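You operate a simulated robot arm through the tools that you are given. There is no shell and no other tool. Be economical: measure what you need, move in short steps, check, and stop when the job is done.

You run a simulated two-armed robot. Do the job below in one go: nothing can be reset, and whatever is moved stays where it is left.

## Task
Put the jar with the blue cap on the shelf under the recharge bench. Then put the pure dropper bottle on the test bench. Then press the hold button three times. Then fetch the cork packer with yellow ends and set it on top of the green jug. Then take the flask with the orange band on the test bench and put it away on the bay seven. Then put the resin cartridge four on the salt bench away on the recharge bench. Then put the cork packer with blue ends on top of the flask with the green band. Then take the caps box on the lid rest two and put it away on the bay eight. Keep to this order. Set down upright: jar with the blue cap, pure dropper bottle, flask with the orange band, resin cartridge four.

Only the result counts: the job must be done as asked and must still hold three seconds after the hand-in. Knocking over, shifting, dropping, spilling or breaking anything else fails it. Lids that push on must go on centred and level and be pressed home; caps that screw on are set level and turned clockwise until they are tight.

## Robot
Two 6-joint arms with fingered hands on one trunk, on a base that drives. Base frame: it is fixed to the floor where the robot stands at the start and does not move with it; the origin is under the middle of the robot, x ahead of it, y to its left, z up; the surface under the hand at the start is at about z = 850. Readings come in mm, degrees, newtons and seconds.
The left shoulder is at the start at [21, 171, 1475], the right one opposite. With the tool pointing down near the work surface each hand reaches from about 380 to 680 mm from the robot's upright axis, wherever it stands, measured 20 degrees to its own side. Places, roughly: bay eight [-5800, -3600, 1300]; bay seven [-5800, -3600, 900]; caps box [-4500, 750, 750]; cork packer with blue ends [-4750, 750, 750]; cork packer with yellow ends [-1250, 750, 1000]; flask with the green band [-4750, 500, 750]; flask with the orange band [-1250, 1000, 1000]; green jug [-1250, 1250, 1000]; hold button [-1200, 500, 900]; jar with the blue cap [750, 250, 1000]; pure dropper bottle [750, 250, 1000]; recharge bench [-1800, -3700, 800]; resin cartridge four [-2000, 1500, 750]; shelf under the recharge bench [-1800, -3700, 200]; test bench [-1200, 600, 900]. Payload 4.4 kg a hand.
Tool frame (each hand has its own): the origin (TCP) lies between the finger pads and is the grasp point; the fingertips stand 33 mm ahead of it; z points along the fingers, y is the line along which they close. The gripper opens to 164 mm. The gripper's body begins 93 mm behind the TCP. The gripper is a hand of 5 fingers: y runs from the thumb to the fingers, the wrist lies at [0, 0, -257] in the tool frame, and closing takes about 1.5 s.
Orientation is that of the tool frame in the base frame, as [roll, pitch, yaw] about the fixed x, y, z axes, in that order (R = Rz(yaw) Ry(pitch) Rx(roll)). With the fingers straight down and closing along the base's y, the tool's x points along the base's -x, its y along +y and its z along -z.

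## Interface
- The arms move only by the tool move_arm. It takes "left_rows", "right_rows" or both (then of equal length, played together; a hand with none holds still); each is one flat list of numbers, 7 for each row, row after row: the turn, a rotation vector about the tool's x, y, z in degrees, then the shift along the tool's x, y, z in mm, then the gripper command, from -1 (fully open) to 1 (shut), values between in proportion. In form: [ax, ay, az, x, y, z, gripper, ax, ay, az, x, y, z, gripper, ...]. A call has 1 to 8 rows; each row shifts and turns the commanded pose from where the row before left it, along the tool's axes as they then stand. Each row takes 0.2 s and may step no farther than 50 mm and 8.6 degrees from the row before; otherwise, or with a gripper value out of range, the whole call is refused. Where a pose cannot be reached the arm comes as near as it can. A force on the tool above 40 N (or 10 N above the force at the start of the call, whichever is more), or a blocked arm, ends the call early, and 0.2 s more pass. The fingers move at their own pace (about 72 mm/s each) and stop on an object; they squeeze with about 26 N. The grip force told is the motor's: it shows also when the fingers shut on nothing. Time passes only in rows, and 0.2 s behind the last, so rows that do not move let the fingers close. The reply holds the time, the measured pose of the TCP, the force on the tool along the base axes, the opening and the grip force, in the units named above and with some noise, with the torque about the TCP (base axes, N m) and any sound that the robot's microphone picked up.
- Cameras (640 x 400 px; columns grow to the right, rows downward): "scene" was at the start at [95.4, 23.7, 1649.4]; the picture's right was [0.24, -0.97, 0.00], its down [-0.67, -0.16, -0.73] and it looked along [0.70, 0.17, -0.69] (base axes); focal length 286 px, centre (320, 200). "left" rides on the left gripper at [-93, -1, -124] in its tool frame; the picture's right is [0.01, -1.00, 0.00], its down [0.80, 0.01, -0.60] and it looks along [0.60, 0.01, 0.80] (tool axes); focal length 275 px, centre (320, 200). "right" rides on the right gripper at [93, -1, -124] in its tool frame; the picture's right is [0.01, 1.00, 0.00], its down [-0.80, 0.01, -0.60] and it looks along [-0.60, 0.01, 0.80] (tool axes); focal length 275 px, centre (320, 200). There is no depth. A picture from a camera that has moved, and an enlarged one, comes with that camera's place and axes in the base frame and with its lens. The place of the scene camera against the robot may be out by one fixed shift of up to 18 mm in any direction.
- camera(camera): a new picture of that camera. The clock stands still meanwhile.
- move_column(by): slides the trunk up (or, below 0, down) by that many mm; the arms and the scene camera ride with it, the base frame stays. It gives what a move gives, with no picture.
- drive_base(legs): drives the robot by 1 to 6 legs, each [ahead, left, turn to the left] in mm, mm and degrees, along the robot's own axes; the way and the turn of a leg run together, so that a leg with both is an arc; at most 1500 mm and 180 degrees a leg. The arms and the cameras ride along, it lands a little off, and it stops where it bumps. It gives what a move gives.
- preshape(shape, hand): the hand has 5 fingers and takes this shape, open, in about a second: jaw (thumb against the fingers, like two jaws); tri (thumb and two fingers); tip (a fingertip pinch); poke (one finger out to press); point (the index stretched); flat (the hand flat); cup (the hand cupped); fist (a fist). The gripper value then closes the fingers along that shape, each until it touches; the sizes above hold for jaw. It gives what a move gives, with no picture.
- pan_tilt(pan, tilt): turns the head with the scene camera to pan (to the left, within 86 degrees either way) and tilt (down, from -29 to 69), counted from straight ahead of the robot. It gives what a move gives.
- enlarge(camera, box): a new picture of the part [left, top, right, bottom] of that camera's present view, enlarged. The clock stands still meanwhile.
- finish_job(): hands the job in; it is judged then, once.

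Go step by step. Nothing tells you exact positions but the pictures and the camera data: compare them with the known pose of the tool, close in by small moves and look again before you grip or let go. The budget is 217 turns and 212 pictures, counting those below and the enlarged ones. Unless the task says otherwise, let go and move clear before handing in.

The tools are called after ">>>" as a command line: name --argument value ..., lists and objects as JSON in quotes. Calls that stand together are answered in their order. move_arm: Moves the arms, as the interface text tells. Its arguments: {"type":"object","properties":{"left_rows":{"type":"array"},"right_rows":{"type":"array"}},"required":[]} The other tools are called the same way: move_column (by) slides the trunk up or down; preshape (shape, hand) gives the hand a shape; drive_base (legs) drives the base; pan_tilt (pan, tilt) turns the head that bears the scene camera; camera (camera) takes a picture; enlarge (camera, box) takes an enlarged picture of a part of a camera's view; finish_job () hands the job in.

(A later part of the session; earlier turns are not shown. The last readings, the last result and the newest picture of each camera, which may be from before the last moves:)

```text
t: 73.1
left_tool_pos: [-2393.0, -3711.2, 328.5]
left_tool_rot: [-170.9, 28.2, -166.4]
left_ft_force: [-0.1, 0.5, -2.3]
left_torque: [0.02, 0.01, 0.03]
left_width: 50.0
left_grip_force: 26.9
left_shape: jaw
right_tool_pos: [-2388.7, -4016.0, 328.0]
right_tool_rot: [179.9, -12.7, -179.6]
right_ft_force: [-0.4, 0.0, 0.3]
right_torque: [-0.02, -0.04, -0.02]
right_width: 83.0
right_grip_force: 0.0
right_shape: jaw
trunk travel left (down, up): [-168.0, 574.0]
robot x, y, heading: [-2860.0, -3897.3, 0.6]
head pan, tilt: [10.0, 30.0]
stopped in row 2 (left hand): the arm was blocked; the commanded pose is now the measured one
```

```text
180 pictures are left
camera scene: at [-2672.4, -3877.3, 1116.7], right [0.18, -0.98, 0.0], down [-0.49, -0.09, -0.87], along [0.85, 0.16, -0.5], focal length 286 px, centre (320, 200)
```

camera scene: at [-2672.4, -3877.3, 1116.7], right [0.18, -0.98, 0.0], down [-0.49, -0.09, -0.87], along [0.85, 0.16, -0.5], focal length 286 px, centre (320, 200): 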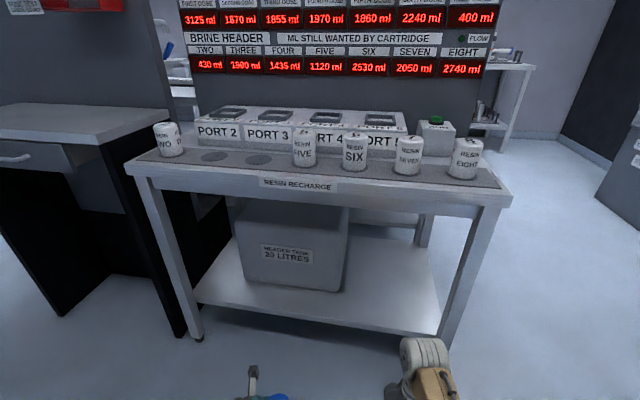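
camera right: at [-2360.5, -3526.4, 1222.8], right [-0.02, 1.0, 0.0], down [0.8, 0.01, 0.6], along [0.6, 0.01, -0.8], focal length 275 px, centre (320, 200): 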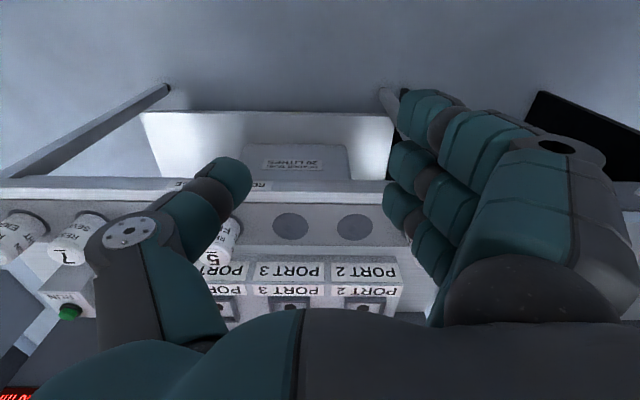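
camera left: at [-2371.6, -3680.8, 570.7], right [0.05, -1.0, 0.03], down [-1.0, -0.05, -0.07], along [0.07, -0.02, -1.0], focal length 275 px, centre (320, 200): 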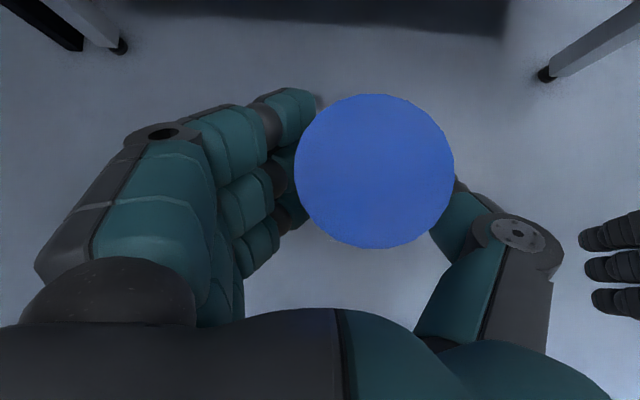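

The arm moves oddly, so I'll look down at it to see what blocks it.

>>> pan_tilt --pan 30 --tilt 65

>>> camera --camera "scene"

>>> camera --camera "left"

>>> camera --camera "right"

```text
t: 74.1
left_tool_pos: [-2396.2, -3710.3, 324.3]
left_tool_rot: [-170.9, 27.7, -166.4]
left_ft_force: [0.6, 0.2, -2.4]
left_torque: [0.05, 0.0, -0.01]
left_width: 50.1
left_grip_force: 26.4
left_shape: jaw
right_tool_pos: [-2388.7, -4014.5, 328.1]
right_tool_rot: [180.0, -12.8, -179.6]
right_ft_force: [0.4, 0.4, -0.1]
right_torque: [0.01, -0.01, -0.02]
right_width: 83.1
right_grip_force: 0.0
right_shape: jaw
trunk travel left (down, up): [-168.0, 574.0]
robot x, y, heading: [-2858.5, -3897.1, 0.4]
head pan, tilt: [30.0, 65.0]
```

```text
179 pictures are left
camera scene: at [-2708.5, -3862.9, 1068.8], right [0.51, -0.86, 0.0], down [-0.78, -0.46, -0.42], along [0.36, 0.21, -0.91], focal length 286 px, centre (320, 200)
```

scene: 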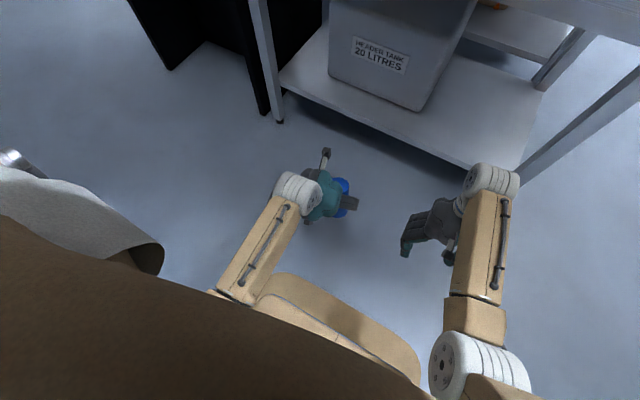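

```text
178 pictures are left
camera left: at [-2375.6, -3688.7, 475.7], right [0.15, -0.98, 0.13], down [-0.98, -0.13, 0.15], along [-0.13, -0.15, -0.98], focal length 275 px, centre (320, 200)
```

left: 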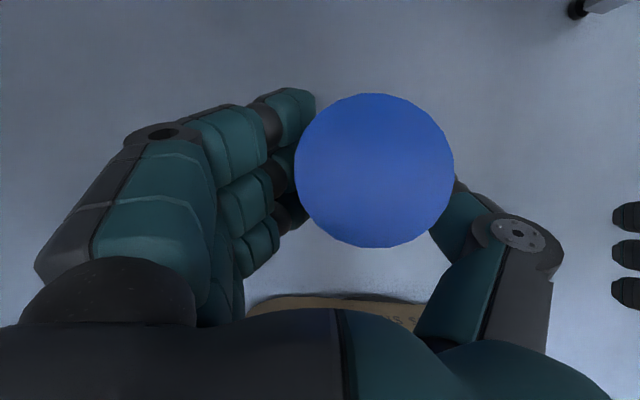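

```text
177 pictures are left
camera right: at [-2450.9, -4017.4, 468.8], right [-0.02, 1.0, 0.0], down [0.91, 0.02, 0.41], along [0.41, 0.01, -0.91], focal length 275 px, centre (320, 200)
```

right: 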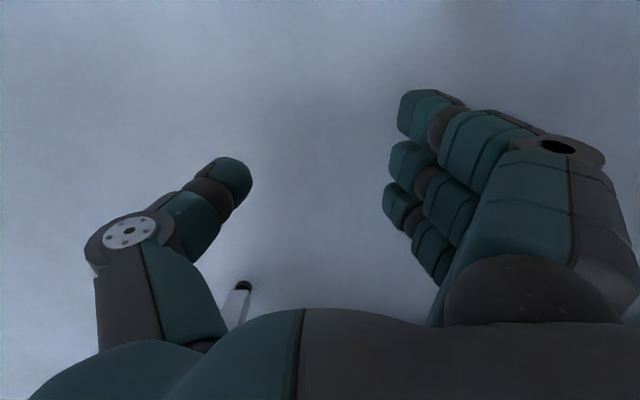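

The left elbow seems to sit on the base chassis. I'll raise the trunk 200 mm, stretch the arm forward, and level the jar again.

>>> move_column --by 200

>>> move_arm --left_rows '[0, 0, 0, -38, 0, 25, 1, 0, 0, 0, -38, 0, 25, 1, 0, 0, 0, -38, 0, 25, 1, 0, 0, 0, 0, 0, 0, 1]'

>>> camera --camera "scene"

```text
t: 76.3
left_tool_pos: [-2396.8, -3710.2, 510.5]
left_tool_rot: [-171.1, 27.3, -166.5]
left_ft_force: [0.4, 0.2, -2.7]
left_torque: [0.05, 0.01, 0.0]
left_width: 50.1
left_grip_force: 26.2
left_shape: jaw
right_tool_pos: [-2391.4, -4014.1, 509.8]
right_tool_rot: [-180.0, -13.7, -179.6]
right_ft_force: [-0.8, -0.1, -0.8]
right_torque: [-0.02, 0.0, 0.04]
right_width: 82.7
right_grip_force: 0.0
right_shape: jaw
trunk travel left (down, up): [-368.0, 374.0]
robot x, y, heading: [-2862.2, -3897.6, 0.5]
head pan, tilt: [30.0, 65.0]
```

```text
t: 77.3
left_tool_pos: [-2262.7, -3694.3, 495.4]
left_tool_rot: [-171.1, 27.3, -166.5]
left_ft_force: [0.8, 0.3, -2.8]
left_torque: [0.05, 0.0, 0.03]
left_width: 49.9
left_grip_force: 25.6
left_shape: jaw
right_tool_pos: [-2393.6, -4015.3, 510.8]
right_tool_rot: [179.9, -13.6, -179.6]
right_ft_force: [0.8, -0.4, -0.2]
right_torque: [-0.02, 0.01, 0.03]
right_width: 83.1
right_grip_force: 0.1
right_shape: jaw
trunk travel left (down, up): [-368.0, 374.0]
robot x, y, heading: [-2862.3, -3900.8, 0.5]
head pan, tilt: [30.0, 65.0]
```

```text
176 pictures are left
camera scene: at [-2767.2, -3863.2, 1261.7], right [0.51, -0.86, 0.0], down [-0.78, -0.46, -0.42], along [0.36, 0.21, -0.91], focal length 286 px, centre (320, 200)
```

scene: 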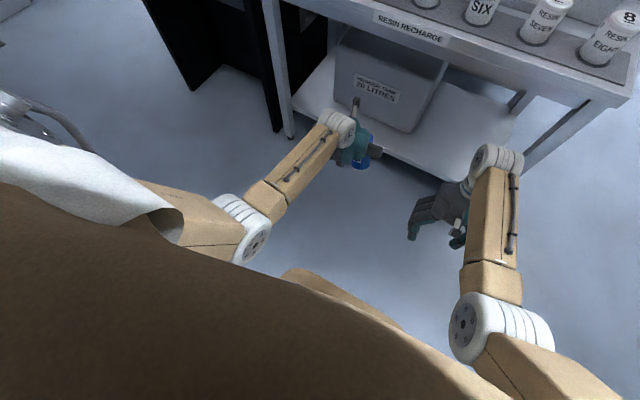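

Now the arm is free. I'll rotate the hand back so that the jar is upright, then lower the trunk 130 mm.

>>> move_arm --left_rows '[-0.3, -5.6, 4.1, 0, 0, 0, 1, -0.3, -5.6, 4.1, 0, 0, 0, 1, -0.3, -5.6, 4.1, 0, 0, 0, 1, 0, 0, 0, -20, 0, 20, 1, 0, 0, 0, 0, 0, 0, 1]'

>>> move_column --by -130

>>> camera --camera "scene"

```text
t: 78.5
left_tool_pos: [-2235.3, -3691.1, 497.2]
left_tool_rot: [179.8, 45.0, 179.9]
left_ft_force: [-0.5, -0.6, -2.5]
left_torque: [0.04, 0.05, 0.03]
left_width: 50.1
left_grip_force: 25.8
left_shape: jaw
right_tool_pos: [-2393.3, -4015.1, 510.5]
right_tool_rot: [179.9, -13.5, -179.6]
right_ft_force: [0.9, 0.5, -0.2]
right_torque: [0.0, 0.0, 0.0]
right_width: 82.8
right_grip_force: 0.1
right_shape: jaw
trunk travel left (down, up): [-368.0, 374.0]
robot x, y, heading: [-2861.9, -3900.3, 0.6]
head pan, tilt: [30.0, 65.0]
```

```text
t: 80.1
left_tool_pos: [-2234.9, -3691.0, 366.5]
left_tool_rot: [179.8, 45.1, 179.9]
left_ft_force: [-1.1, 0.6, -1.5]
left_torque: [0.03, 0.01, -0.01]
left_width: 50.1
left_grip_force: 25.6
left_shape: jaw
right_tool_pos: [-2393.0, -4015.7, 381.0]
right_tool_rot: [179.9, -13.5, -179.6]
right_ft_force: [-0.5, -0.8, 0.7]
right_torque: [-0.03, 0.0, -0.01]
right_width: 82.8
right_grip_force: 0.1
right_shape: jaw
trunk travel left (down, up): [-238.0, 504.0]
robot x, y, heading: [-2862.9, -3896.0, 0.6]
head pan, tilt: [30.0, 65.0]
```

```text
175 pictures are left
camera scene: at [-2731.4, -3863.0, 1129.6], right [0.51, -0.86, 0.0], down [-0.78, -0.46, -0.42], along [0.36, 0.21, -0.91], focal length 286 px, centre (320, 200)
```

scene: 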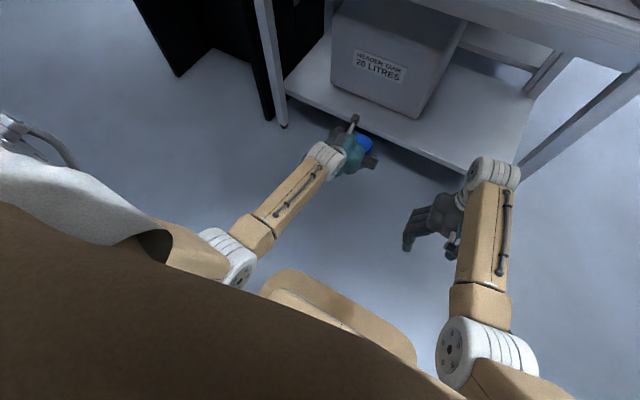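

Jar is upright at z ≈ 366. I'll shift sideways to face the free shelf area, then drive forward.

>>> drive_base --legs '[[0, -262, -0.5], [270, 0, 0]]'

>>> camera --camera "left"

>>> camera --camera "scene"

>>> camera --camera "right"

```text
t: 83.5
left_tool_pos: [-1964.4, -3956.0, 365.8]
left_tool_rot: [179.9, 45.1, 179.6]
left_ft_force: [0.8, -0.8, -2.4]
left_torque: [0.07, 0.0, 0.0]
left_width: 49.9
left_grip_force: 26.0
left_shape: jaw
right_tool_pos: [-2123.9, -4277.0, 380.0]
right_tool_rot: [179.9, -13.6, -180.0]
right_ft_force: [-1.3, 0.3, -0.4]
right_torque: [-0.01, 0.0, 0.0]
right_width: 82.8
right_grip_force: 0.1
right_shape: jaw
trunk travel left (down, up): [-238.0, 504.0]
robot x, y, heading: [-2593.2, -4157.4, 0.2]
head pan, tilt: [30.0, 65.0]
```

```text
174 pictures are left
camera left: at [-1986.0, -3957.7, 519.2], right [-0.02, -1.0, -0.01], down [-0.99, 0.02, -0.14], along [0.14, 0.01, -0.99], focal length 275 px, centre (320, 200)
```

left: 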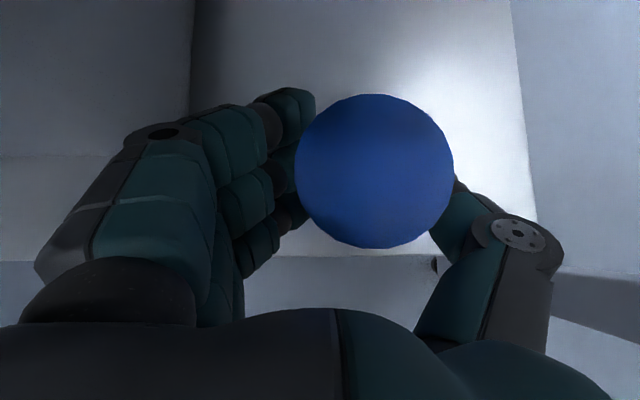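

```text
173 pictures are left
camera scene: at [-2461.4, -4123.7, 1129.4], right [0.5, -0.87, 0.0], down [-0.78, -0.45, -0.42], along [0.37, 0.21, -0.91], focal length 286 px, centre (320, 200)
```

scene: 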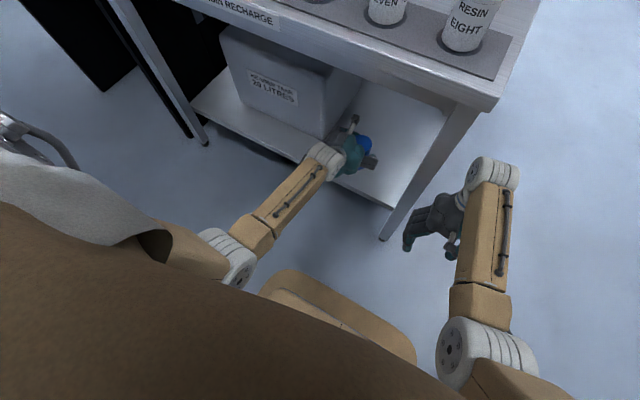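

```text
172 pictures are left
camera right: at [-2184.8, -4280.0, 523.1], right [-0.01, 1.0, 0.0], down [0.92, 0.01, 0.4], along [0.4, 0.01, -0.92], focal length 275 px, centre (320, 200)
```

right: 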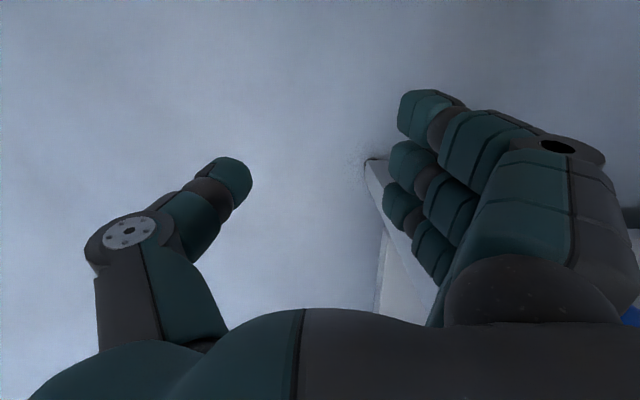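

The shelf front edge is at x ≈ -2002. I'll extend 60 mm deeper and lower the jar toward the shelf.

>>> move_arm --left_rows '[0, 0, 0, -23, 0, 23, 1, 0, 0, 0, -23, 0, 23, 1, 0, 0, 0, 21, 0, 21, 1, 0, 0, 0, 21, 0, 21, 1, 0, 0, 0, 17, 0, 17, 1, 0, 0, 0, 0, 0, 0, 1]'

>>> enlarge --camera "scene" --box '[280, 80, 440, 200]'

```text
t: 84.9
left_tool_pos: [-1897.7, -3956.0, 283.0]
left_tool_rot: [179.9, 45.1, 179.4]
left_ft_force: [-0.4, 0.9, -1.9]
left_torque: [0.05, 0.01, 0.0]
left_width: 50.1
left_grip_force: 26.0
left_shape: jaw
right_tool_pos: [-2124.5, -4278.0, 381.6]
right_tool_rot: [179.9, -13.7, 180.0]
right_ft_force: [0.2, -0.4, -0.5]
right_torque: [0.03, 0.02, -0.01]
right_width: 83.0
right_grip_force: 0.0
right_shape: jaw
trunk travel left (down, up): [-238.0, 504.0]
robot x, y, heading: [-2595.7, -4157.9, -0.0]
head pan, tilt: [30.0, 65.0]
```

```text
3.33 times, centred on (360, 140) of scene
camera zoom: at [-2461.1, -4123.7, 1129.4], right [0.5, -0.87, 0.0], down [-0.79, -0.45, -0.42], along [0.37, 0.21, -0.91], focal length 954 px, centre (187, 400)
```

zoom: 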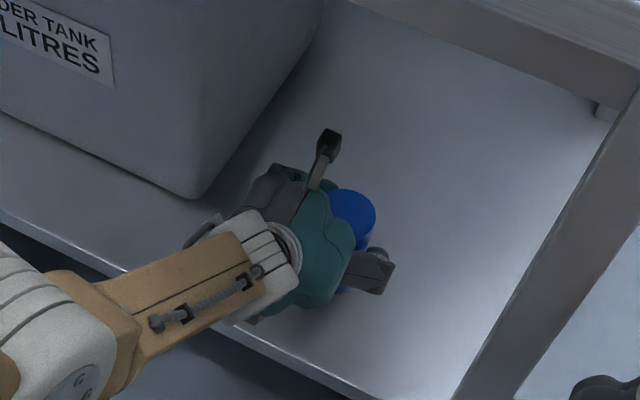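

Well clear of the tank. I'll lower in small steps until contact.

>>> move_arm --left_rows '[0, 0, 0, 4, 0, 4, 1, 0, 0, 0, 4, 0, 4, 1, 0, 0, 0, 3, 0, 3, 1, 0, 0, 0, 0, 0, 0, 1]'

```text
t: 85.9
left_tool_pos: [-1898.4, -3955.7, 280.1]
left_tool_rot: [179.9, 45.7, 179.3]
left_ft_force: [3.8, -0.7, 31.4]
left_torque: [-0.29, -0.21, 0.14]
left_width: 50.6
left_grip_force: 25.5
left_shape: jaw
left hand out of reach, approached as far as the arm can: row 2
right_tool_pos: [-2124.8, -4277.8, 381.2]
right_tool_rot: [179.8, -13.4, 179.9]
right_ft_force: [-0.5, 0.9, -0.5]
right_torque: [-0.01, -0.03, 0.02]
right_width: 83.0
right_grip_force: 0.0
right_shape: jaw
trunk travel left (down, up): [-238.0, 504.0]
robot x, y, heading: [-2590.0, -4158.3, -0.1]
head pan, tilt: [30.0, 65.0]
```

Contact at z = 280 with 31 N. I'll ease off, open the fingers, and check.

>>> move_arm --left_rows '[0, 0, 0, -3, 0, -3, 1, 0, 0, 0, 0, 0, 0, 1]'

```text
t: 86.5
left_tool_pos: [-1897.6, -3956.0, 280.8]
left_tool_rot: [180.0, 45.7, 179.5]
left_ft_force: [2.7, -0.5, 27.7]
left_torque: [-0.21, -0.2, 0.04]
left_width: 50.7
left_grip_force: 26.1
left_shape: jaw
right_tool_pos: [-2124.7, -4278.6, 383.1]
right_tool_rot: [179.9, -13.5, 180.0]
right_ft_force: [-0.2, -1.1, 0.0]
right_torque: [-0.01, -0.01, -0.07]
right_width: 83.0
right_grip_force: 0.1
right_shape: jaw
trunk travel left (down, up): [-238.0, 504.0]
robot x, y, heading: [-2592.1, -4157.4, 0.2]
head pan, tilt: [30.0, 65.0]
```

>>> move_arm --left_rows '[0, 0, 0, -3, 0, -3, 1, 0, 0, 0, 0, 0, 0, 1]'

>>> camera --camera "left"

```text
t: 87.1
left_tool_pos: [-1899.9, -3956.0, 282.0]
left_tool_rot: [179.7, 45.3, 179.5]
left_ft_force: [5.1, -2.6, 12.1]
left_torque: [-0.04, -0.17, 0.02]
left_width: 50.4
left_grip_force: 26.2
left_shape: jaw
right_tool_pos: [-2125.1, -4277.4, 381.7]
right_tool_rot: [179.9, -13.4, 180.0]
right_ft_force: [-0.6, -1.1, -0.1]
right_torque: [-0.01, 0.01, 0.02]
right_width: 83.1
right_grip_force: 0.1
right_shape: jaw
trunk travel left (down, up): [-238.0, 504.0]
robot x, y, heading: [-2590.5, -4160.2, -0.1]
head pan, tilt: [30.0, 65.0]
```

```text
170 pictures are left
camera left: at [-1922.0, -3957.7, 434.0], right [-0.02, -1.0, -0.01], down [-0.99, 0.02, -0.14], along [0.14, 0.01, -0.99], focal length 275 px, centre (320, 200)
```

left: 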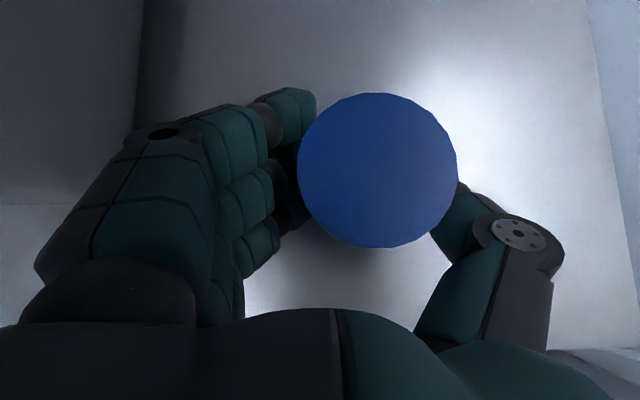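

>>> move_arm --left_rows '[0, 0, 0, 0, 0, 0, 0.2, 0, 0, 0, 0, 0, 0, -0.1, 0, 0, 0, 0, 0, 0, -0.4, 0, 0, 0, 0, 0, 0, -0.4, 0, 0, 0, 0, 0, 0, -0.4]'

>>> camera --camera "left"

```text
t: 88.3
left_tool_pos: [-1898.9, -3954.8, 280.9]
left_tool_rot: [179.8, 45.1, 179.5]
left_ft_force: [0.4, 0.5, 0.8]
left_torque: [0.0, 0.01, 0.0]
left_width: 114.0
left_grip_force: 0.1
left_shape: jaw
right_tool_pos: [-2124.7, -4277.8, 379.8]
right_tool_rot: [179.9, -13.6, 179.9]
right_ft_force: [0.2, 0.0, 0.7]
right_torque: [-0.01, 0.01, -0.05]
right_width: 82.8
right_grip_force: 0.0
right_shape: jaw
trunk travel left (down, up): [-238.0, 504.0]
robot x, y, heading: [-2595.3, -4161.8, 0.1]
head pan, tilt: [30.0, 65.0]
```

```text
169 pictures are left
camera left: at [-1922.1, -3956.8, 432.9], right [-0.01, -1.0, -0.01], down [-0.99, 0.02, -0.14], along [0.14, 0.01, -0.99], focal length 275 px, centre (320, 200)
```

left: 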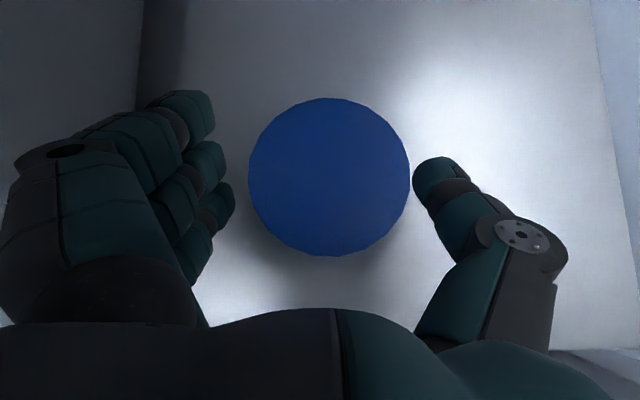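

The jar stands free on the shelf. I'll withdraw along the tool axis and check.

>>> move_arm --left_rows '[0, 0, 0, 0, -3, -30, -0.4, 0, 0, 0, 0, 0, -45, -0.4, 0, 0, 0, 0, 0, -45, -0.4, 0, 0, 0, 15, 0, -30, -0.4]'

>>> drive_base --legs '[[-350, 0, 0]]'

>>> pan_tilt --pan 15 --tilt 35

>>> camera --camera "scene"

```text
t: 89.3
left_tool_pos: [-2017.6, -3958.8, 374.5]
left_tool_rot: [179.9, 45.1, 179.6]
left_ft_force: [-0.9, -0.2, 1.2]
left_torque: [0.01, 0.0, -0.01]
left_width: 114.3
left_grip_force: 0.0
left_shape: jaw
right_tool_pos: [-2124.9, -4277.5, 380.8]
right_tool_rot: [179.9, -13.5, 179.9]
right_ft_force: [0.6, 0.3, -0.3]
right_torque: [0.01, -0.03, 0.0]
right_width: 82.8
right_grip_force: 0.1
right_shape: jaw
trunk travel left (down, up): [-238.0, 504.0]
robot x, y, heading: [-2594.7, -4154.9, -0.1]
head pan, tilt: [30.0, 65.0]
```

```text
t: 91.5
left_tool_pos: [-2364.2, -3965.4, 374.7]
left_tool_rot: [179.9, 45.1, 178.7]
left_ft_force: [0.2, 1.2, -0.8]
left_torque: [-0.03, 0.02, -0.01]
left_width: 114.3
left_grip_force: 0.1
left_shape: jaw
right_tool_pos: [-2476.5, -4281.9, 381.4]
right_tool_rot: [179.9, -13.5, 179.3]
right_ft_force: [0.2, -0.6, 0.6]
right_torque: [-0.02, -0.03, -0.01]
right_width: 82.8
right_grip_force: 0.2
right_shape: jaw
trunk travel left (down, up): [-238.0, 504.0]
robot x, y, heading: [-2944.6, -4156.2, -0.5]
head pan, tilt: [30.0, 65.0]
```

```text
t: 92.5
left_tool_pos: [-2363.8, -3963.7, 374.4]
left_tool_rot: [179.9, 45.1, 178.7]
left_ft_force: [0.3, 0.9, -0.3]
left_torque: [0.02, -0.01, 0.04]
left_width: 114.4
left_grip_force: 0.1
left_shape: jaw
right_tool_pos: [-2475.9, -4282.4, 381.6]
right_tool_rot: [-180.0, -13.6, 179.2]
right_ft_force: [-0.5, -0.7, 0.1]
right_torque: [0.03, 0.02, 0.0]
right_width: 83.0
right_grip_force: 0.0
right_shape: jaw
trunk travel left (down, up): [-238.0, 504.0]
robot x, y, heading: [-2941.2, -4156.2, -0.7]
head pan, tilt: [15.0, 35.0]
```

```text
168 pictures are left
camera scene: at [-2778.3, -4131.2, 1169.2], right [0.25, -0.97, 0.0], down [-0.56, -0.14, -0.82], along [0.79, 0.2, -0.57], focal length 286 px, centre (320, 200)
```

scene: 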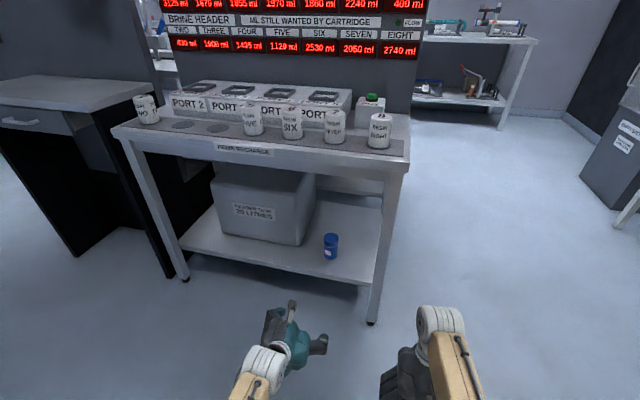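

The jar stands upright on the shelf. Now I'll raise the trunk and drive back to the first bench for the PURE bottle.

>>> move_column --by 400

>>> drive_base --legs '[[0, 0, 91], [1300, 0, 0], [1150, 0, 0], [0, 0, -90]]'

>>> drive_base --legs '[[1300, 0, 0], [1130, 0, 0]]'

>>> pan_tilt --pan 60 --tilt 25

>>> camera --camera "scene"

```text
t: 96.3
left_tool_pos: [-2364.9, -3964.8, 775.3]
left_tool_rot: [180.0, 45.1, 178.7]
left_ft_force: [0.0, 0.6, -0.8]
left_torque: [0.04, -0.02, -0.01]
left_width: 113.9
left_grip_force: 0.0
left_shape: jaw
right_tool_pos: [-2475.4, -4281.7, 780.8]
right_tool_rot: [179.9, -13.6, 179.3]
right_ft_force: [-0.1, -0.3, -0.1]
right_torque: [-0.01, 0.04, 0.01]
right_width: 82.9
right_grip_force: 0.0
right_shape: jaw
trunk travel left (down, up): [-638.0, 104.0]
robot x, y, heading: [-2940.6, -4155.1, -0.5]
head pan, tilt: [15.0, 35.0]
```

```text
t: 114.8
left_tool_pos: [-2422.3, -1285.6, 773.9]
left_tool_rot: [177.6, 45.0, -158.3]
left_ft_force: [-20.6, 6.6, 14.0]
left_torque: [1.25, -0.67, 1.66]
left_width: 117.7
left_grip_force: 0.1
left_shape: jaw
right_tool_pos: [-2384.4, -1632.9, 781.9]
right_tool_rot: [179.9, -13.4, -156.8]
right_ft_force: [0.1, -0.7, -0.3]
right_torque: [0.04, -0.03, 0.01]
right_width: 82.1
right_grip_force: 0.0
right_shape: jaw
trunk travel left (down, up): [-638.0, 104.0]
robot x, y, heading: [-2862.8, -1708.3, 23.1]
head pan, tilt: [15.0, 35.0]
stopped in leg 4: the force on the tool passed its limit at 70 N (the readings are from after the stop); the commanded pose is now the measured one
```

```text
t: 115.6
left_tool_pos: [-2418.5, -1279.7, 772.7]
left_tool_rot: [177.3, 45.1, -158.5]
left_ft_force: [-11.4, 4.3, 9.3]
left_torque: [0.74, -0.21, 0.9]
left_width: 116.7
left_grip_force: 0.0
left_shape: jaw
right_tool_pos: [-2380.8, -1631.5, 780.5]
right_tool_rot: [179.9, -13.3, -156.7]
right_ft_force: [-0.9, -0.1, -0.1]
right_torque: [0.04, 0.03, 0.01]
right_width: 82.6
right_grip_force: 0.1
right_shape: jaw
trunk travel left (down, up): [-638.0, 104.0]
robot x, y, heading: [-2857.3, -1704.7, 23.4]
head pan, tilt: [15.0, 35.0]
stopped in leg 1: the force on the tool passed its limit at 42 N (the readings are from after the stop); the commanded pose is now the measured one
```

```text
t: 116.8
left_tool_pos: [-2419.1, -1281.0, 773.4]
left_tool_rot: [177.6, 45.1, -158.3]
left_ft_force: [-14.9, 8.5, 10.5]
left_torque: [0.77, -0.3, 1.12]
left_width: 117.2
left_grip_force: 0.0
left_shape: jaw
right_tool_pos: [-2380.2, -1630.5, 781.4]
right_tool_rot: [180.0, -13.4, -156.7]
right_ft_force: [-0.4, -0.2, 0.0]
right_torque: [0.01, 0.02, 0.0]
right_width: 82.6
right_grip_force: 0.0
right_shape: jaw
trunk travel left (down, up): [-638.0, 104.0]
robot x, y, heading: [-2853.9, -1705.7, 23.2]
head pan, tilt: [60.0, 25.0]
```

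```text
167 pictures are left
camera scene: at [-2833.8, -1605.1, 1588.4], right [0.99, -0.12, 0.0], down [-0.05, -0.42, -0.91], along [0.11, 0.9, -0.42], focal length 286 px, centre (320, 200)
```

scene: 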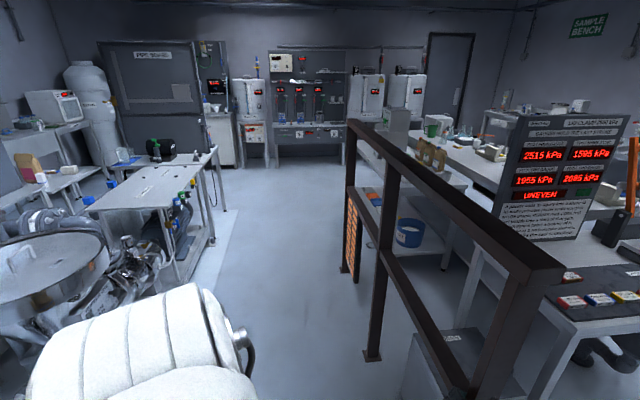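

The left hand touched the railing while turning. I'll back straight away from it, straighten up, and look at it.

>>> drive_base --legs '[[-98, -230, 0], [0, 0, -23]]'

>>> camera --camera "scene"

```text
t: 117.6
left_tool_pos: [-2420.9, -1282.9, 773.5]
left_tool_rot: [176.0, 45.1, -159.2]
left_ft_force: [-2.3, 23.1, -2.9]
left_torque: [-0.99, -0.11, 0.14]
left_width: 118.4
left_grip_force: 0.1
left_shape: jaw
right_tool_pos: [-2380.4, -1641.1, 780.9]
right_tool_rot: [179.8, -13.5, -156.6]
right_ft_force: [1.0, 0.1, -1.0]
right_torque: [0.01, 0.04, -0.02]
right_width: 82.5
right_grip_force: 0.0
right_shape: jaw
trunk travel left (down, up): [-638.0, 104.0]
robot x, y, heading: [-2856.7, -1719.1, 23.5]
head pan, tilt: [60.0, 25.0]
stopped in leg 1: the force on the tool passed its limit at 56 N (the readings are from after the stop); the commanded pose is now the measured one
```

```text
166 pictures are left
camera scene: at [-2830.5, -1616.5, 1588.2], right [0.99, -0.12, 0.0], down [-0.05, -0.42, -0.91], along [0.1, 0.9, -0.42], focal length 286 px, centre (320, 200)
```

scene: 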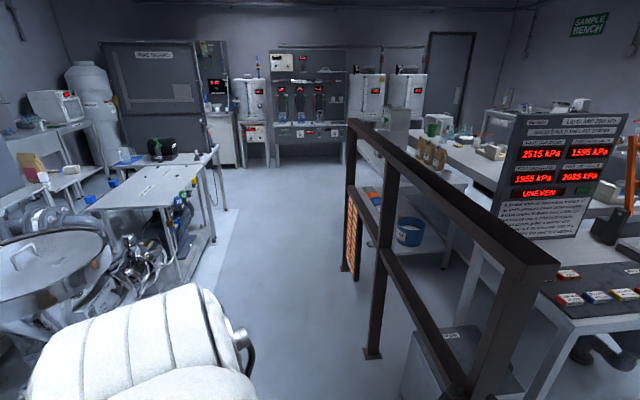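

A post may be between the fingers; I'll look with the hand camera first.

>>> camera --camera "left"

>>> pan_tilt --pan 20 --tilt 45

>>> camera --camera "scene"

```text
165 pictures are left
camera left: at [-2437.5, -1300.8, 926.1], right [0.39, -0.92, -0.06], down [-0.91, -0.38, -0.14], along [0.11, 0.11, -0.99], focal length 275 px, centre (320, 200)
```

left: 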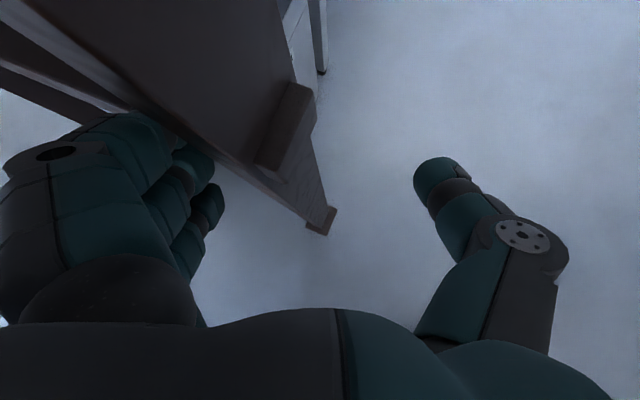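

```text
t: 118.7
left_tool_pos: [-2419.6, -1285.0, 773.3]
left_tool_rot: [176.4, 45.3, -159.0]
left_ft_force: [-7.4, 29.1, -3.2]
left_torque: [-1.31, -0.26, 0.45]
left_width: 118.8
left_grip_force: 0.0
left_shape: jaw
right_tool_pos: [-2381.2, -1640.2, 782.0]
right_tool_rot: [179.9, -13.5, -156.7]
right_ft_force: [-0.8, -0.5, 0.5]
right_torque: [0.01, 0.01, -0.02]
right_width: 82.0
right_grip_force: 0.0
right_shape: jaw
trunk travel left (down, up): [-638.0, 104.0]
robot x, y, heading: [-2857.4, -1721.4, 23.3]
head pan, tilt: [20.0, 45.0]
```

```text
164 pictures are left
camera scene: at [-2783.6, -1650.4, 1557.7], right [0.69, -0.73, 0.0], down [-0.51, -0.49, -0.71], along [0.51, 0.48, -0.71], focal length 286 px, centre (320, 200)
```

scene: 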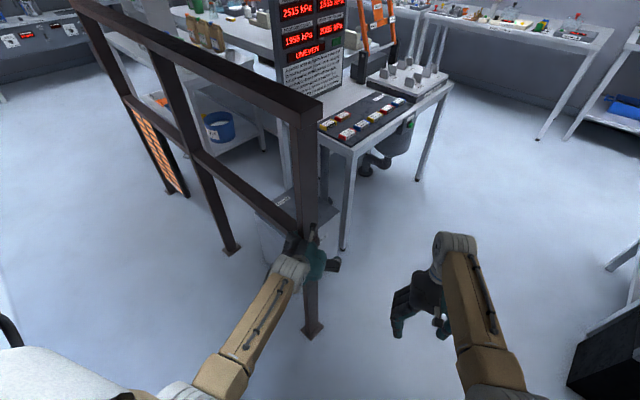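

The post is between thumb and fingers. I'll back straight out along the hand's axis.

>>> drive_base --legs '[[-60, 15, 0], [-200, 0, 0]]'

>>> camera --camera "scene"

```text
t: 120.8
left_tool_pos: [-2663.2, -1375.7, 776.8]
left_tool_rot: [176.4, 45.3, -159.0]
left_ft_force: [-0.4, 0.0, 0.0]
left_torque: [0.05, -0.06, -0.02]
left_width: 114.9
left_grip_force: 0.1
left_shape: jaw
right_tool_pos: [-2624.7, -1730.2, 781.4]
right_tool_rot: [179.8, -13.4, -156.5]
right_ft_force: [-1.5, 0.2, 0.4]
right_torque: [0.02, -0.02, -0.01]
right_width: 82.2
right_grip_force: 0.0
right_shape: jaw
trunk travel left (down, up): [-638.0, 104.0]
robot x, y, heading: [-3104.3, -1809.2, 23.5]
head pan, tilt: [20.0, 45.0]
```

```text
163 pictures are left
camera scene: at [-3027.4, -1743.5, 1557.9], right [0.69, -0.73, 0.0], down [-0.51, -0.49, -0.71], along [0.51, 0.49, -0.71], focal length 286 px, centre (320, 200)
```

scene: 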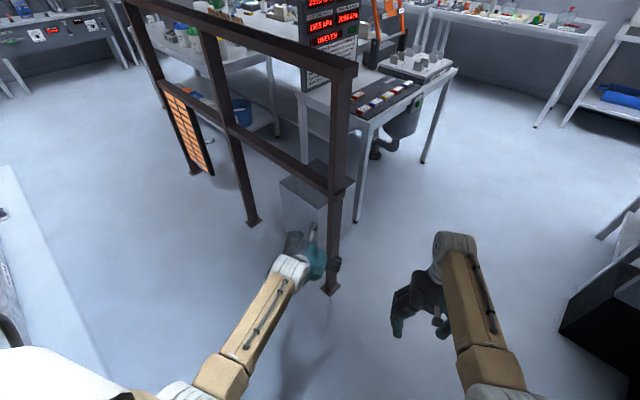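

Free, and the railing stands unchanged. I'll straighten and drive east through the passage.

>>> drive_base --legs '[[0, 0, -23.5], [1300, 0, 0], [1300, 0, 0]]'

>>> pan_tilt --pan 60 --tilt 25

>>> camera --camera "scene"

```text
t: 134.9
left_tool_pos: [123.2, -1566.6, 775.9]
left_tool_rot: [176.3, 45.3, 178.3]
left_ft_force: [-0.4, -0.2, 0.1]
left_torque: [0.03, 0.0, 0.02]
left_width: 115.1
left_grip_force: 0.0
left_shape: jaw
right_tool_pos: [21.4, -1909.4, 781.0]
right_tool_rot: [179.7, -13.5, -179.5]
right_ft_force: [0.2, 1.2, 0.4]
right_torque: [0.01, 0.01, 0.01]
right_width: 82.6
right_grip_force: 0.1
right_shape: jaw
trunk travel left (down, up): [-638.0, 104.0]
robot x, y, heading: [-446.0, -1797.9, 0.6]
head pan, tilt: [20.0, 45.0]
```

```text
t: 136.0
left_tool_pos: [122.2, -1568.7, 775.9]
left_tool_rot: [176.3, 45.2, 178.2]
left_ft_force: [-0.1, 0.0, 0.6]
left_torque: [0.0, -0.01, -0.01]
left_width: 115.3
left_grip_force: 0.1
left_shape: jaw
right_tool_pos: [20.4, -1910.4, 782.1]
right_tool_rot: [179.8, -13.5, -179.3]
right_ft_force: [0.5, 0.0, -0.8]
right_torque: [-0.02, -0.02, -0.04]
right_width: 82.5
right_grip_force: 0.1
right_shape: jaw
trunk travel left (down, up): [-638.0, 104.0]
robot x, y, heading: [-449.5, -1798.2, 0.6]
head pan, tilt: [60.0, 25.0]
```

```text
162 pictures are left
camera scene: at [-387.1, -1711.9, 1588.3], right [0.87, -0.49, 0.0], down [-0.21, -0.37, -0.91], along [0.45, 0.79, -0.42], focal length 286 px, centre (320, 200)
```

scene: 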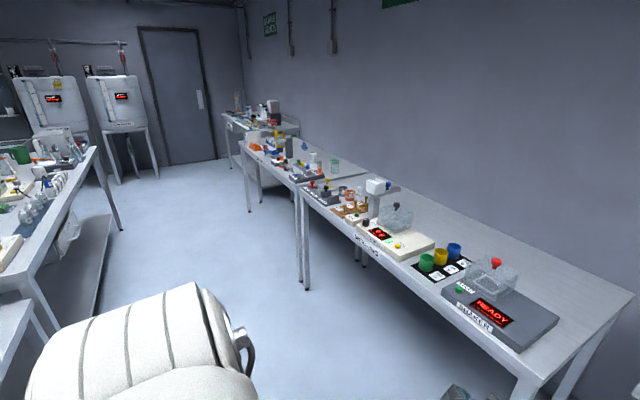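

Corridor is clear. I'll strafe back to the starting row while raising the trunk and both hands above bench height.

>>> move_column --by 89

>>> move_arm --left_rows '[0, 0, 0, -33, 0, -33, 0, 0, 0, 0, -33, 0, -33, 0, 0, 0, 0, -33, 0, -33, 0, 0, 0, 0, -33, 0, -33, 0, 0, 0, 0, -33, 0, -33, 0]' --right_rows '[0, 0, 0, 0, 0, -45, 0, 0, 0, 0, -10, 0, -45, 0, 0, 0, 0, -10, 0, -45, 0, 0, 0, 0, -10, 0, -45, 0, 0, 0, 0, -10, 0, -45, 0]'

>>> drive_base --legs '[[0, 1400, 0], [0, 400, -0.5]]'

>>> pan_tilt --pan 10 --tilt 30

>>> camera --camera "scene"

```text
t: 137.2
left_tool_pos: [121.2, -1568.6, 864.4]
left_tool_rot: [176.4, 45.2, 178.3]
left_ft_force: [-0.5, 0.7, -0.3]
left_torque: [0.02, 0.01, -0.01]
left_width: 114.7
left_grip_force: 0.1
left_shape: jaw
right_tool_pos: [19.9, -1910.0, 870.5]
right_tool_rot: [179.8, -13.4, -179.4]
right_ft_force: [-0.5, 0.6, 0.0]
right_torque: [-0.04, 0.04, 0.01]
right_width: 82.4
right_grip_force: 0.2
right_shape: jaw
trunk travel left (down, up): [-727.0, 15.0]
robot x, y, heading: [-450.4, -1795.7, 0.8]
head pan, tilt: [60.0, 25.0]
```

```text
t: 138.4
left_tool_pos: [123.1, -1575.8, 1099.1]
left_tool_rot: [176.4, 45.1, 178.3]
left_ft_force: [0.7, 0.4, 0.0]
left_torque: [-0.02, -0.05, 0.0]
left_width: 82.8
left_grip_force: 0.0
left_shape: jaw
right_tool_pos: [130.1, -1904.0, 1066.5]
right_tool_rot: [179.8, -13.7, -179.5]
right_ft_force: [-0.1, 0.0, 0.1]
right_torque: [0.01, 0.01, -0.01]
right_width: 82.5
right_grip_force: 0.1
right_shape: jaw
right hand out of reach, approached as far as the arm can: row 4, 5
trunk travel left (down, up): [-727.0, 15.0]
robot x, y, heading: [-450.6, -1800.1, 0.6]
head pan, tilt: [60.0, 25.0]
```

```text
t: 147.6
left_tool_pos: [213.0, 189.6, 1100.2]
left_tool_rot: [176.4, 45.2, 173.1]
left_ft_force: [0.3, 0.2, 0.7]
left_torque: [-0.03, 0.01, -0.05]
left_width: 83.1
left_grip_force: 0.0
left_shape: jaw
right_tool_pos: [192.6, -136.1, 1066.4]
right_tool_rot: [179.8, -13.5, 175.5]
right_ft_force: [-0.1, -0.3, -0.4]
right_torque: [0.0, 0.0, -0.01]
right_width: 82.3
right_grip_force: 0.1
right_shape: jaw
trunk travel left (down, up): [-727.0, 15.0]
robot x, y, heading: [-375.6, 23.3, -4.7]
head pan, tilt: [60.0, 25.0]
```

```text
t: 148.8
left_tool_pos: [213.2, 188.4, 1099.5]
left_tool_rot: [176.3, 45.4, 173.0]
left_ft_force: [0.1, -0.3, 0.4]
left_torque: [0.03, -0.02, 0.01]
left_width: 82.9
left_grip_force: 0.1
left_shape: jaw
right_tool_pos: [192.7, -137.1, 1065.6]
right_tool_rot: [179.8, -13.5, 175.5]
right_ft_force: [-0.2, 0.0, 0.0]
right_torque: [0.02, 0.01, 0.01]
right_width: 82.4
right_grip_force: 0.0
right_shape: jaw
trunk travel left (down, up): [-727.0, 15.0]
robot x, y, heading: [-372.8, 22.4, -4.7]
head pan, tilt: [10.0, 30.0]
```

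```text
161 pictures are left
camera scene: at [-269.8, 33.5, 1669.4], right [0.09, -1.0, 0.0], down [-0.5, -0.05, -0.87], along [0.86, 0.08, -0.5], focal length 286 px, centre (320, 200)
```

scene: 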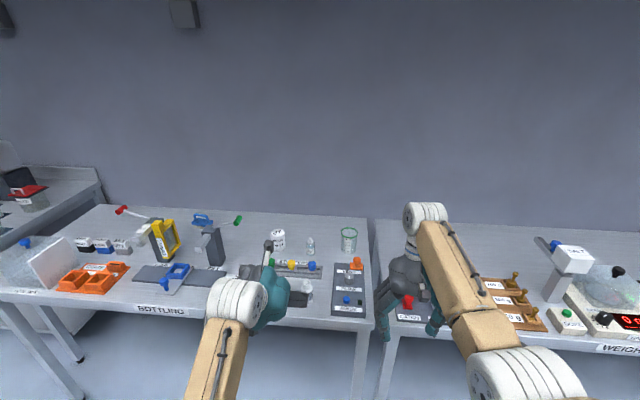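

I'll straighten and drive up to the bench.

>>> drive_base --legs '[[0, 0, 4.7], [350, -30, 0]]'

>>> camera --camera "left"

```text
t: 151.5
left_tool_pos: [544.8, 211.4, 1099.4]
left_tool_rot: [176.4, 45.2, 177.9]
left_ft_force: [0.0, -0.1, -0.4]
left_torque: [0.0, 0.01, -0.01]
left_width: 82.4
left_grip_force: 0.0
left_shape: jaw
right_tool_pos: [552.1, -114.3, 1067.4]
right_tool_rot: [179.9, -13.5, -179.6]
right_ft_force: [-0.1, -0.1, -0.4]
right_torque: [0.0, 0.02, 0.0]
right_width: 82.2
right_grip_force: 0.1
right_shape: jaw
trunk travel left (down, up): [-727.0, 15.0]
robot x, y, heading: [-28.3, -7.1, 0.2]
head pan, tilt: [10.0, 30.0]
```

```text
160 pictures are left
camera left: at [522.3, 202.3, 1251.7], right [0.0, -1.0, -0.05], down [-0.99, 0.01, -0.15], along [0.15, 0.05, -0.99], focal length 275 px, centre (320, 200)
```

left: 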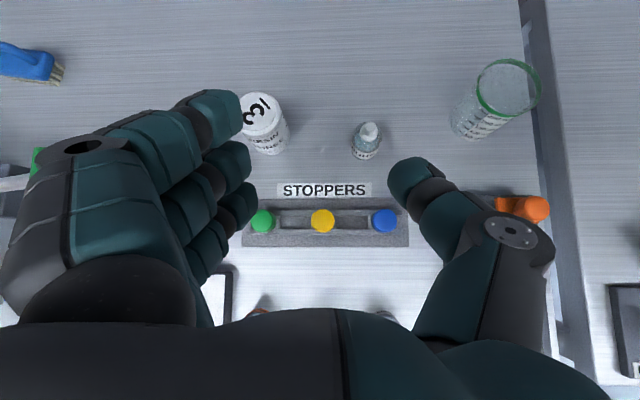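

PURE bottle is at about (656, 157). I'll go to a spot 120 mm short of it along the tool axis.

>>> move_arm --left_rows '[2.1, 0, -1.5, 0, 0, 0, 0, 0, 0, 0, 25, -18, 37, 0, 0, 0, 0, 25, -18, 37, 0, 0, 0, 0, 24, -18, 37, 0, 0, 0, 0, 0, 0, 0, 0]'

>>> camera --camera "left"

>>> camera --camera "scene"

```text
t: 152.7
left_tool_pos: [568.1, 165.4, 966.4]
left_tool_rot: [178.9, 45.2, 179.3]
left_ft_force: [0.0, 0.4, -0.8]
left_torque: [-0.01, 0.01, -0.01]
left_width: 82.7
left_grip_force: 0.0
left_shape: jaw
right_tool_pos: [551.6, -115.3, 1065.7]
right_tool_rot: [179.7, -13.5, -179.6]
right_ft_force: [-1.0, -0.7, 0.0]
right_torque: [0.0, -0.01, -0.04]
right_width: 82.7
right_grip_force: 0.1
right_shape: jaw
trunk travel left (down, up): [-727.0, 15.0]
robot x, y, heading: [-25.4, -5.3, 0.7]
head pan, tilt: [10.0, 30.0]
```

```text
159 pictures are left
camera left: at [545.9, 161.5, 1118.9], right [0.0, -1.0, -0.02], down [-0.99, 0.01, -0.14], along [0.14, 0.02, -0.99], focal length 275 px, centre (320, 200)
```

left: 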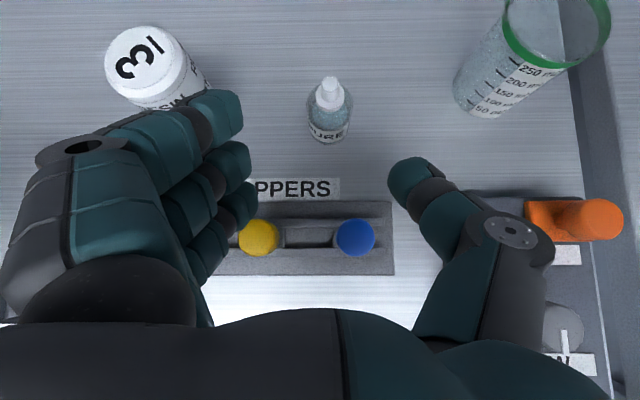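

```text
158 pictures are left
camera scene: at [75.6, 14.8, 1669.4], right [0.18, -0.98, 0.0], down [-0.49, -0.09, -0.87], along [0.85, 0.16, -0.5], focal length 286 px, centre (320, 200)
```

scene: 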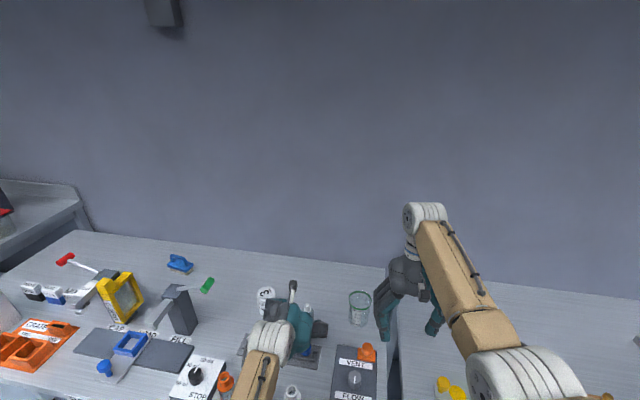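

Aligned within 8 mm. I'll advance 122 mm and check before closing.

>>> move_arm --left_rows '[0, 0, 0, -5, -8, 41, 0, 0, 0, 0, 0, 0, 41, 0, 0, 0, 0, 0, 0, 40, 0, 0, 0, 0, 0, 0, 0, 0]'

>>> camera --camera "left"

```text
t: 153.6
left_tool_pos: [675.5, 142.2, 908.5]
left_tool_rot: [179.5, 47.7, 179.0]
left_ft_force: [-4.3, -0.6, 17.2]
left_torque: [1.04, 0.55, 0.32]
left_width: 82.4
left_grip_force: 0.1
left_shape: jaw
right_tool_pos: [551.8, -115.3, 1066.3]
right_tool_rot: [179.8, -13.6, -179.5]
right_ft_force: [1.3, -0.1, -0.5]
right_torque: [-0.02, 0.08, 0.0]
right_width: 82.3
right_grip_force: 0.0
right_shape: jaw
trunk travel left (down, up): [-727.0, 15.0]
robot x, y, heading: [-29.2, -6.6, 0.3]
head pan, tilt: [10.0, 30.0]
stopped in row 4 (left hand): the force on the tool passed its limit at 47 N (the readings are from after the stop); the commanded pose is now the measured one
```

```text
157 pictures are left
camera left: at [645.3, 139.9, 1060.4], right [-0.02, -1.0, -0.02], down [-0.98, 0.02, -0.19], along [0.19, 0.01, -0.98], focal length 275 px, centre (320, 200)
```

left: 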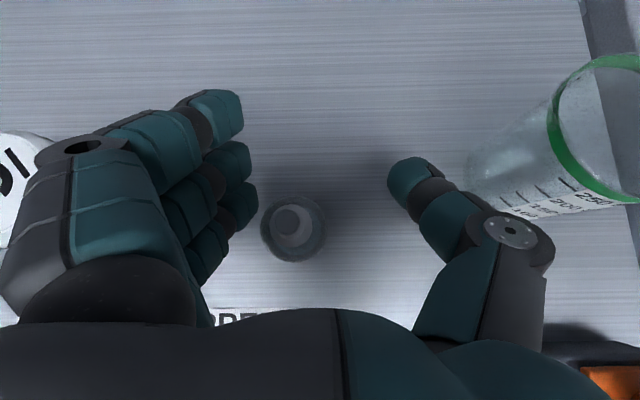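

The lower fingertips touched the bench before the grip height, so the 45° tilt is too flat here; the bottle hasn't moved. I'll back off, turn the hand to vertical and drive a bit closer.

>>> move_arm --left_rows '[0, 0, 0, 0, 0, -20, 0, 0, 0, 0, 0, 0, -45, 0, 0, 0, 0, 0, 0, -45, 0, 0, 0, 0, -15, 0, -25, 0]'

>>> move_arm --left_rows '[0, 8, 0, 0, 0, 0, 0, 0, 8, 0, 0, 0, 0, 0, 0, 8, 0, 0, 0, 0, 0, 0, 8, 0, 0, 0, 0, 0, 0, 8, 0, 0, 0, 0, 0, 0, 6, 0, 0, 0, 0, 0]'

>>> drive_base --legs '[[75, 0, 0]]'

>>> camera --camera "left"

```text
t: 154.8
left_tool_pos: [586.7, 173.7, 1009.0]
left_tool_rot: [174.7, 47.8, 175.9]
left_ft_force: [0.8, -0.5, 0.7]
left_torque: [-0.02, 0.0, -0.03]
left_width: 82.2
left_grip_force: 0.0
left_shape: jaw
right_tool_pos: [551.0, -114.2, 1066.3]
right_tool_rot: [179.8, -13.5, -179.6]
right_ft_force: [-0.4, -0.2, -0.4]
right_torque: [-0.01, -0.01, 0.01]
right_width: 82.5
right_grip_force: 0.0
right_shape: jaw
trunk travel left (down, up): [-727.0, 15.0]
robot x, y, heading: [-31.2, -2.3, 0.2]
head pan, tilt: [10.0, 30.0]
stopped in row 4 (left hand): the arm was blocked; the commanded pose is now the measured one
```

```text
t: 156.2
left_tool_pos: [588.1, 173.9, 1008.7]
left_tool_rot: [176.5, 1.7, 179.8]
left_ft_force: [0.0, 0.3, -0.1]
left_torque: [0.05, -0.01, -0.01]
left_width: 82.4
left_grip_force: 0.1
left_shape: jaw
right_tool_pos: [551.7, -113.6, 1065.6]
right_tool_rot: [179.9, -13.5, -179.6]
right_ft_force: [-0.7, -1.0, 0.0]
right_torque: [0.01, 0.05, 0.01]
right_width: 82.4
right_grip_force: 0.0
right_shape: jaw
trunk travel left (down, up): [-727.0, 15.0]
robot x, y, heading: [-25.4, -5.6, 0.4]
head pan, tilt: [10.0, 30.0]
```

```text
t: 157.2
left_tool_pos: [663.7, 174.3, 1006.6]
left_tool_rot: [176.5, 1.7, 179.7]
left_ft_force: [0.6, 0.3, 0.0]
left_torque: [0.01, 0.06, -0.03]
left_width: 82.3
left_grip_force: 0.0
left_shape: jaw
right_tool_pos: [628.4, -113.0, 1065.8]
right_tool_rot: [179.9, -13.6, -179.4]
right_ft_force: [1.2, -1.2, -1.0]
right_torque: [0.02, 0.03, -0.02]
right_width: 82.3
right_grip_force: 0.1
right_shape: jaw
trunk travel left (down, up): [-727.0, 15.0]
robot x, y, heading: [47.5, -6.9, 0.4]
head pan, tilt: [10.0, 30.0]
```

```text
156 pictures are left
camera left: at [753.4, 164.4, 1133.7], right [-0.01, -1.0, -0.06], down [-0.82, -0.02, 0.57], along [-0.57, 0.06, -0.82], focal length 275 px, centre (320, 200)
```

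left: 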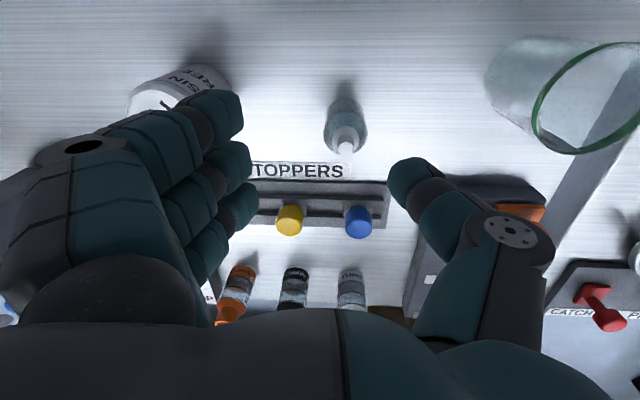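

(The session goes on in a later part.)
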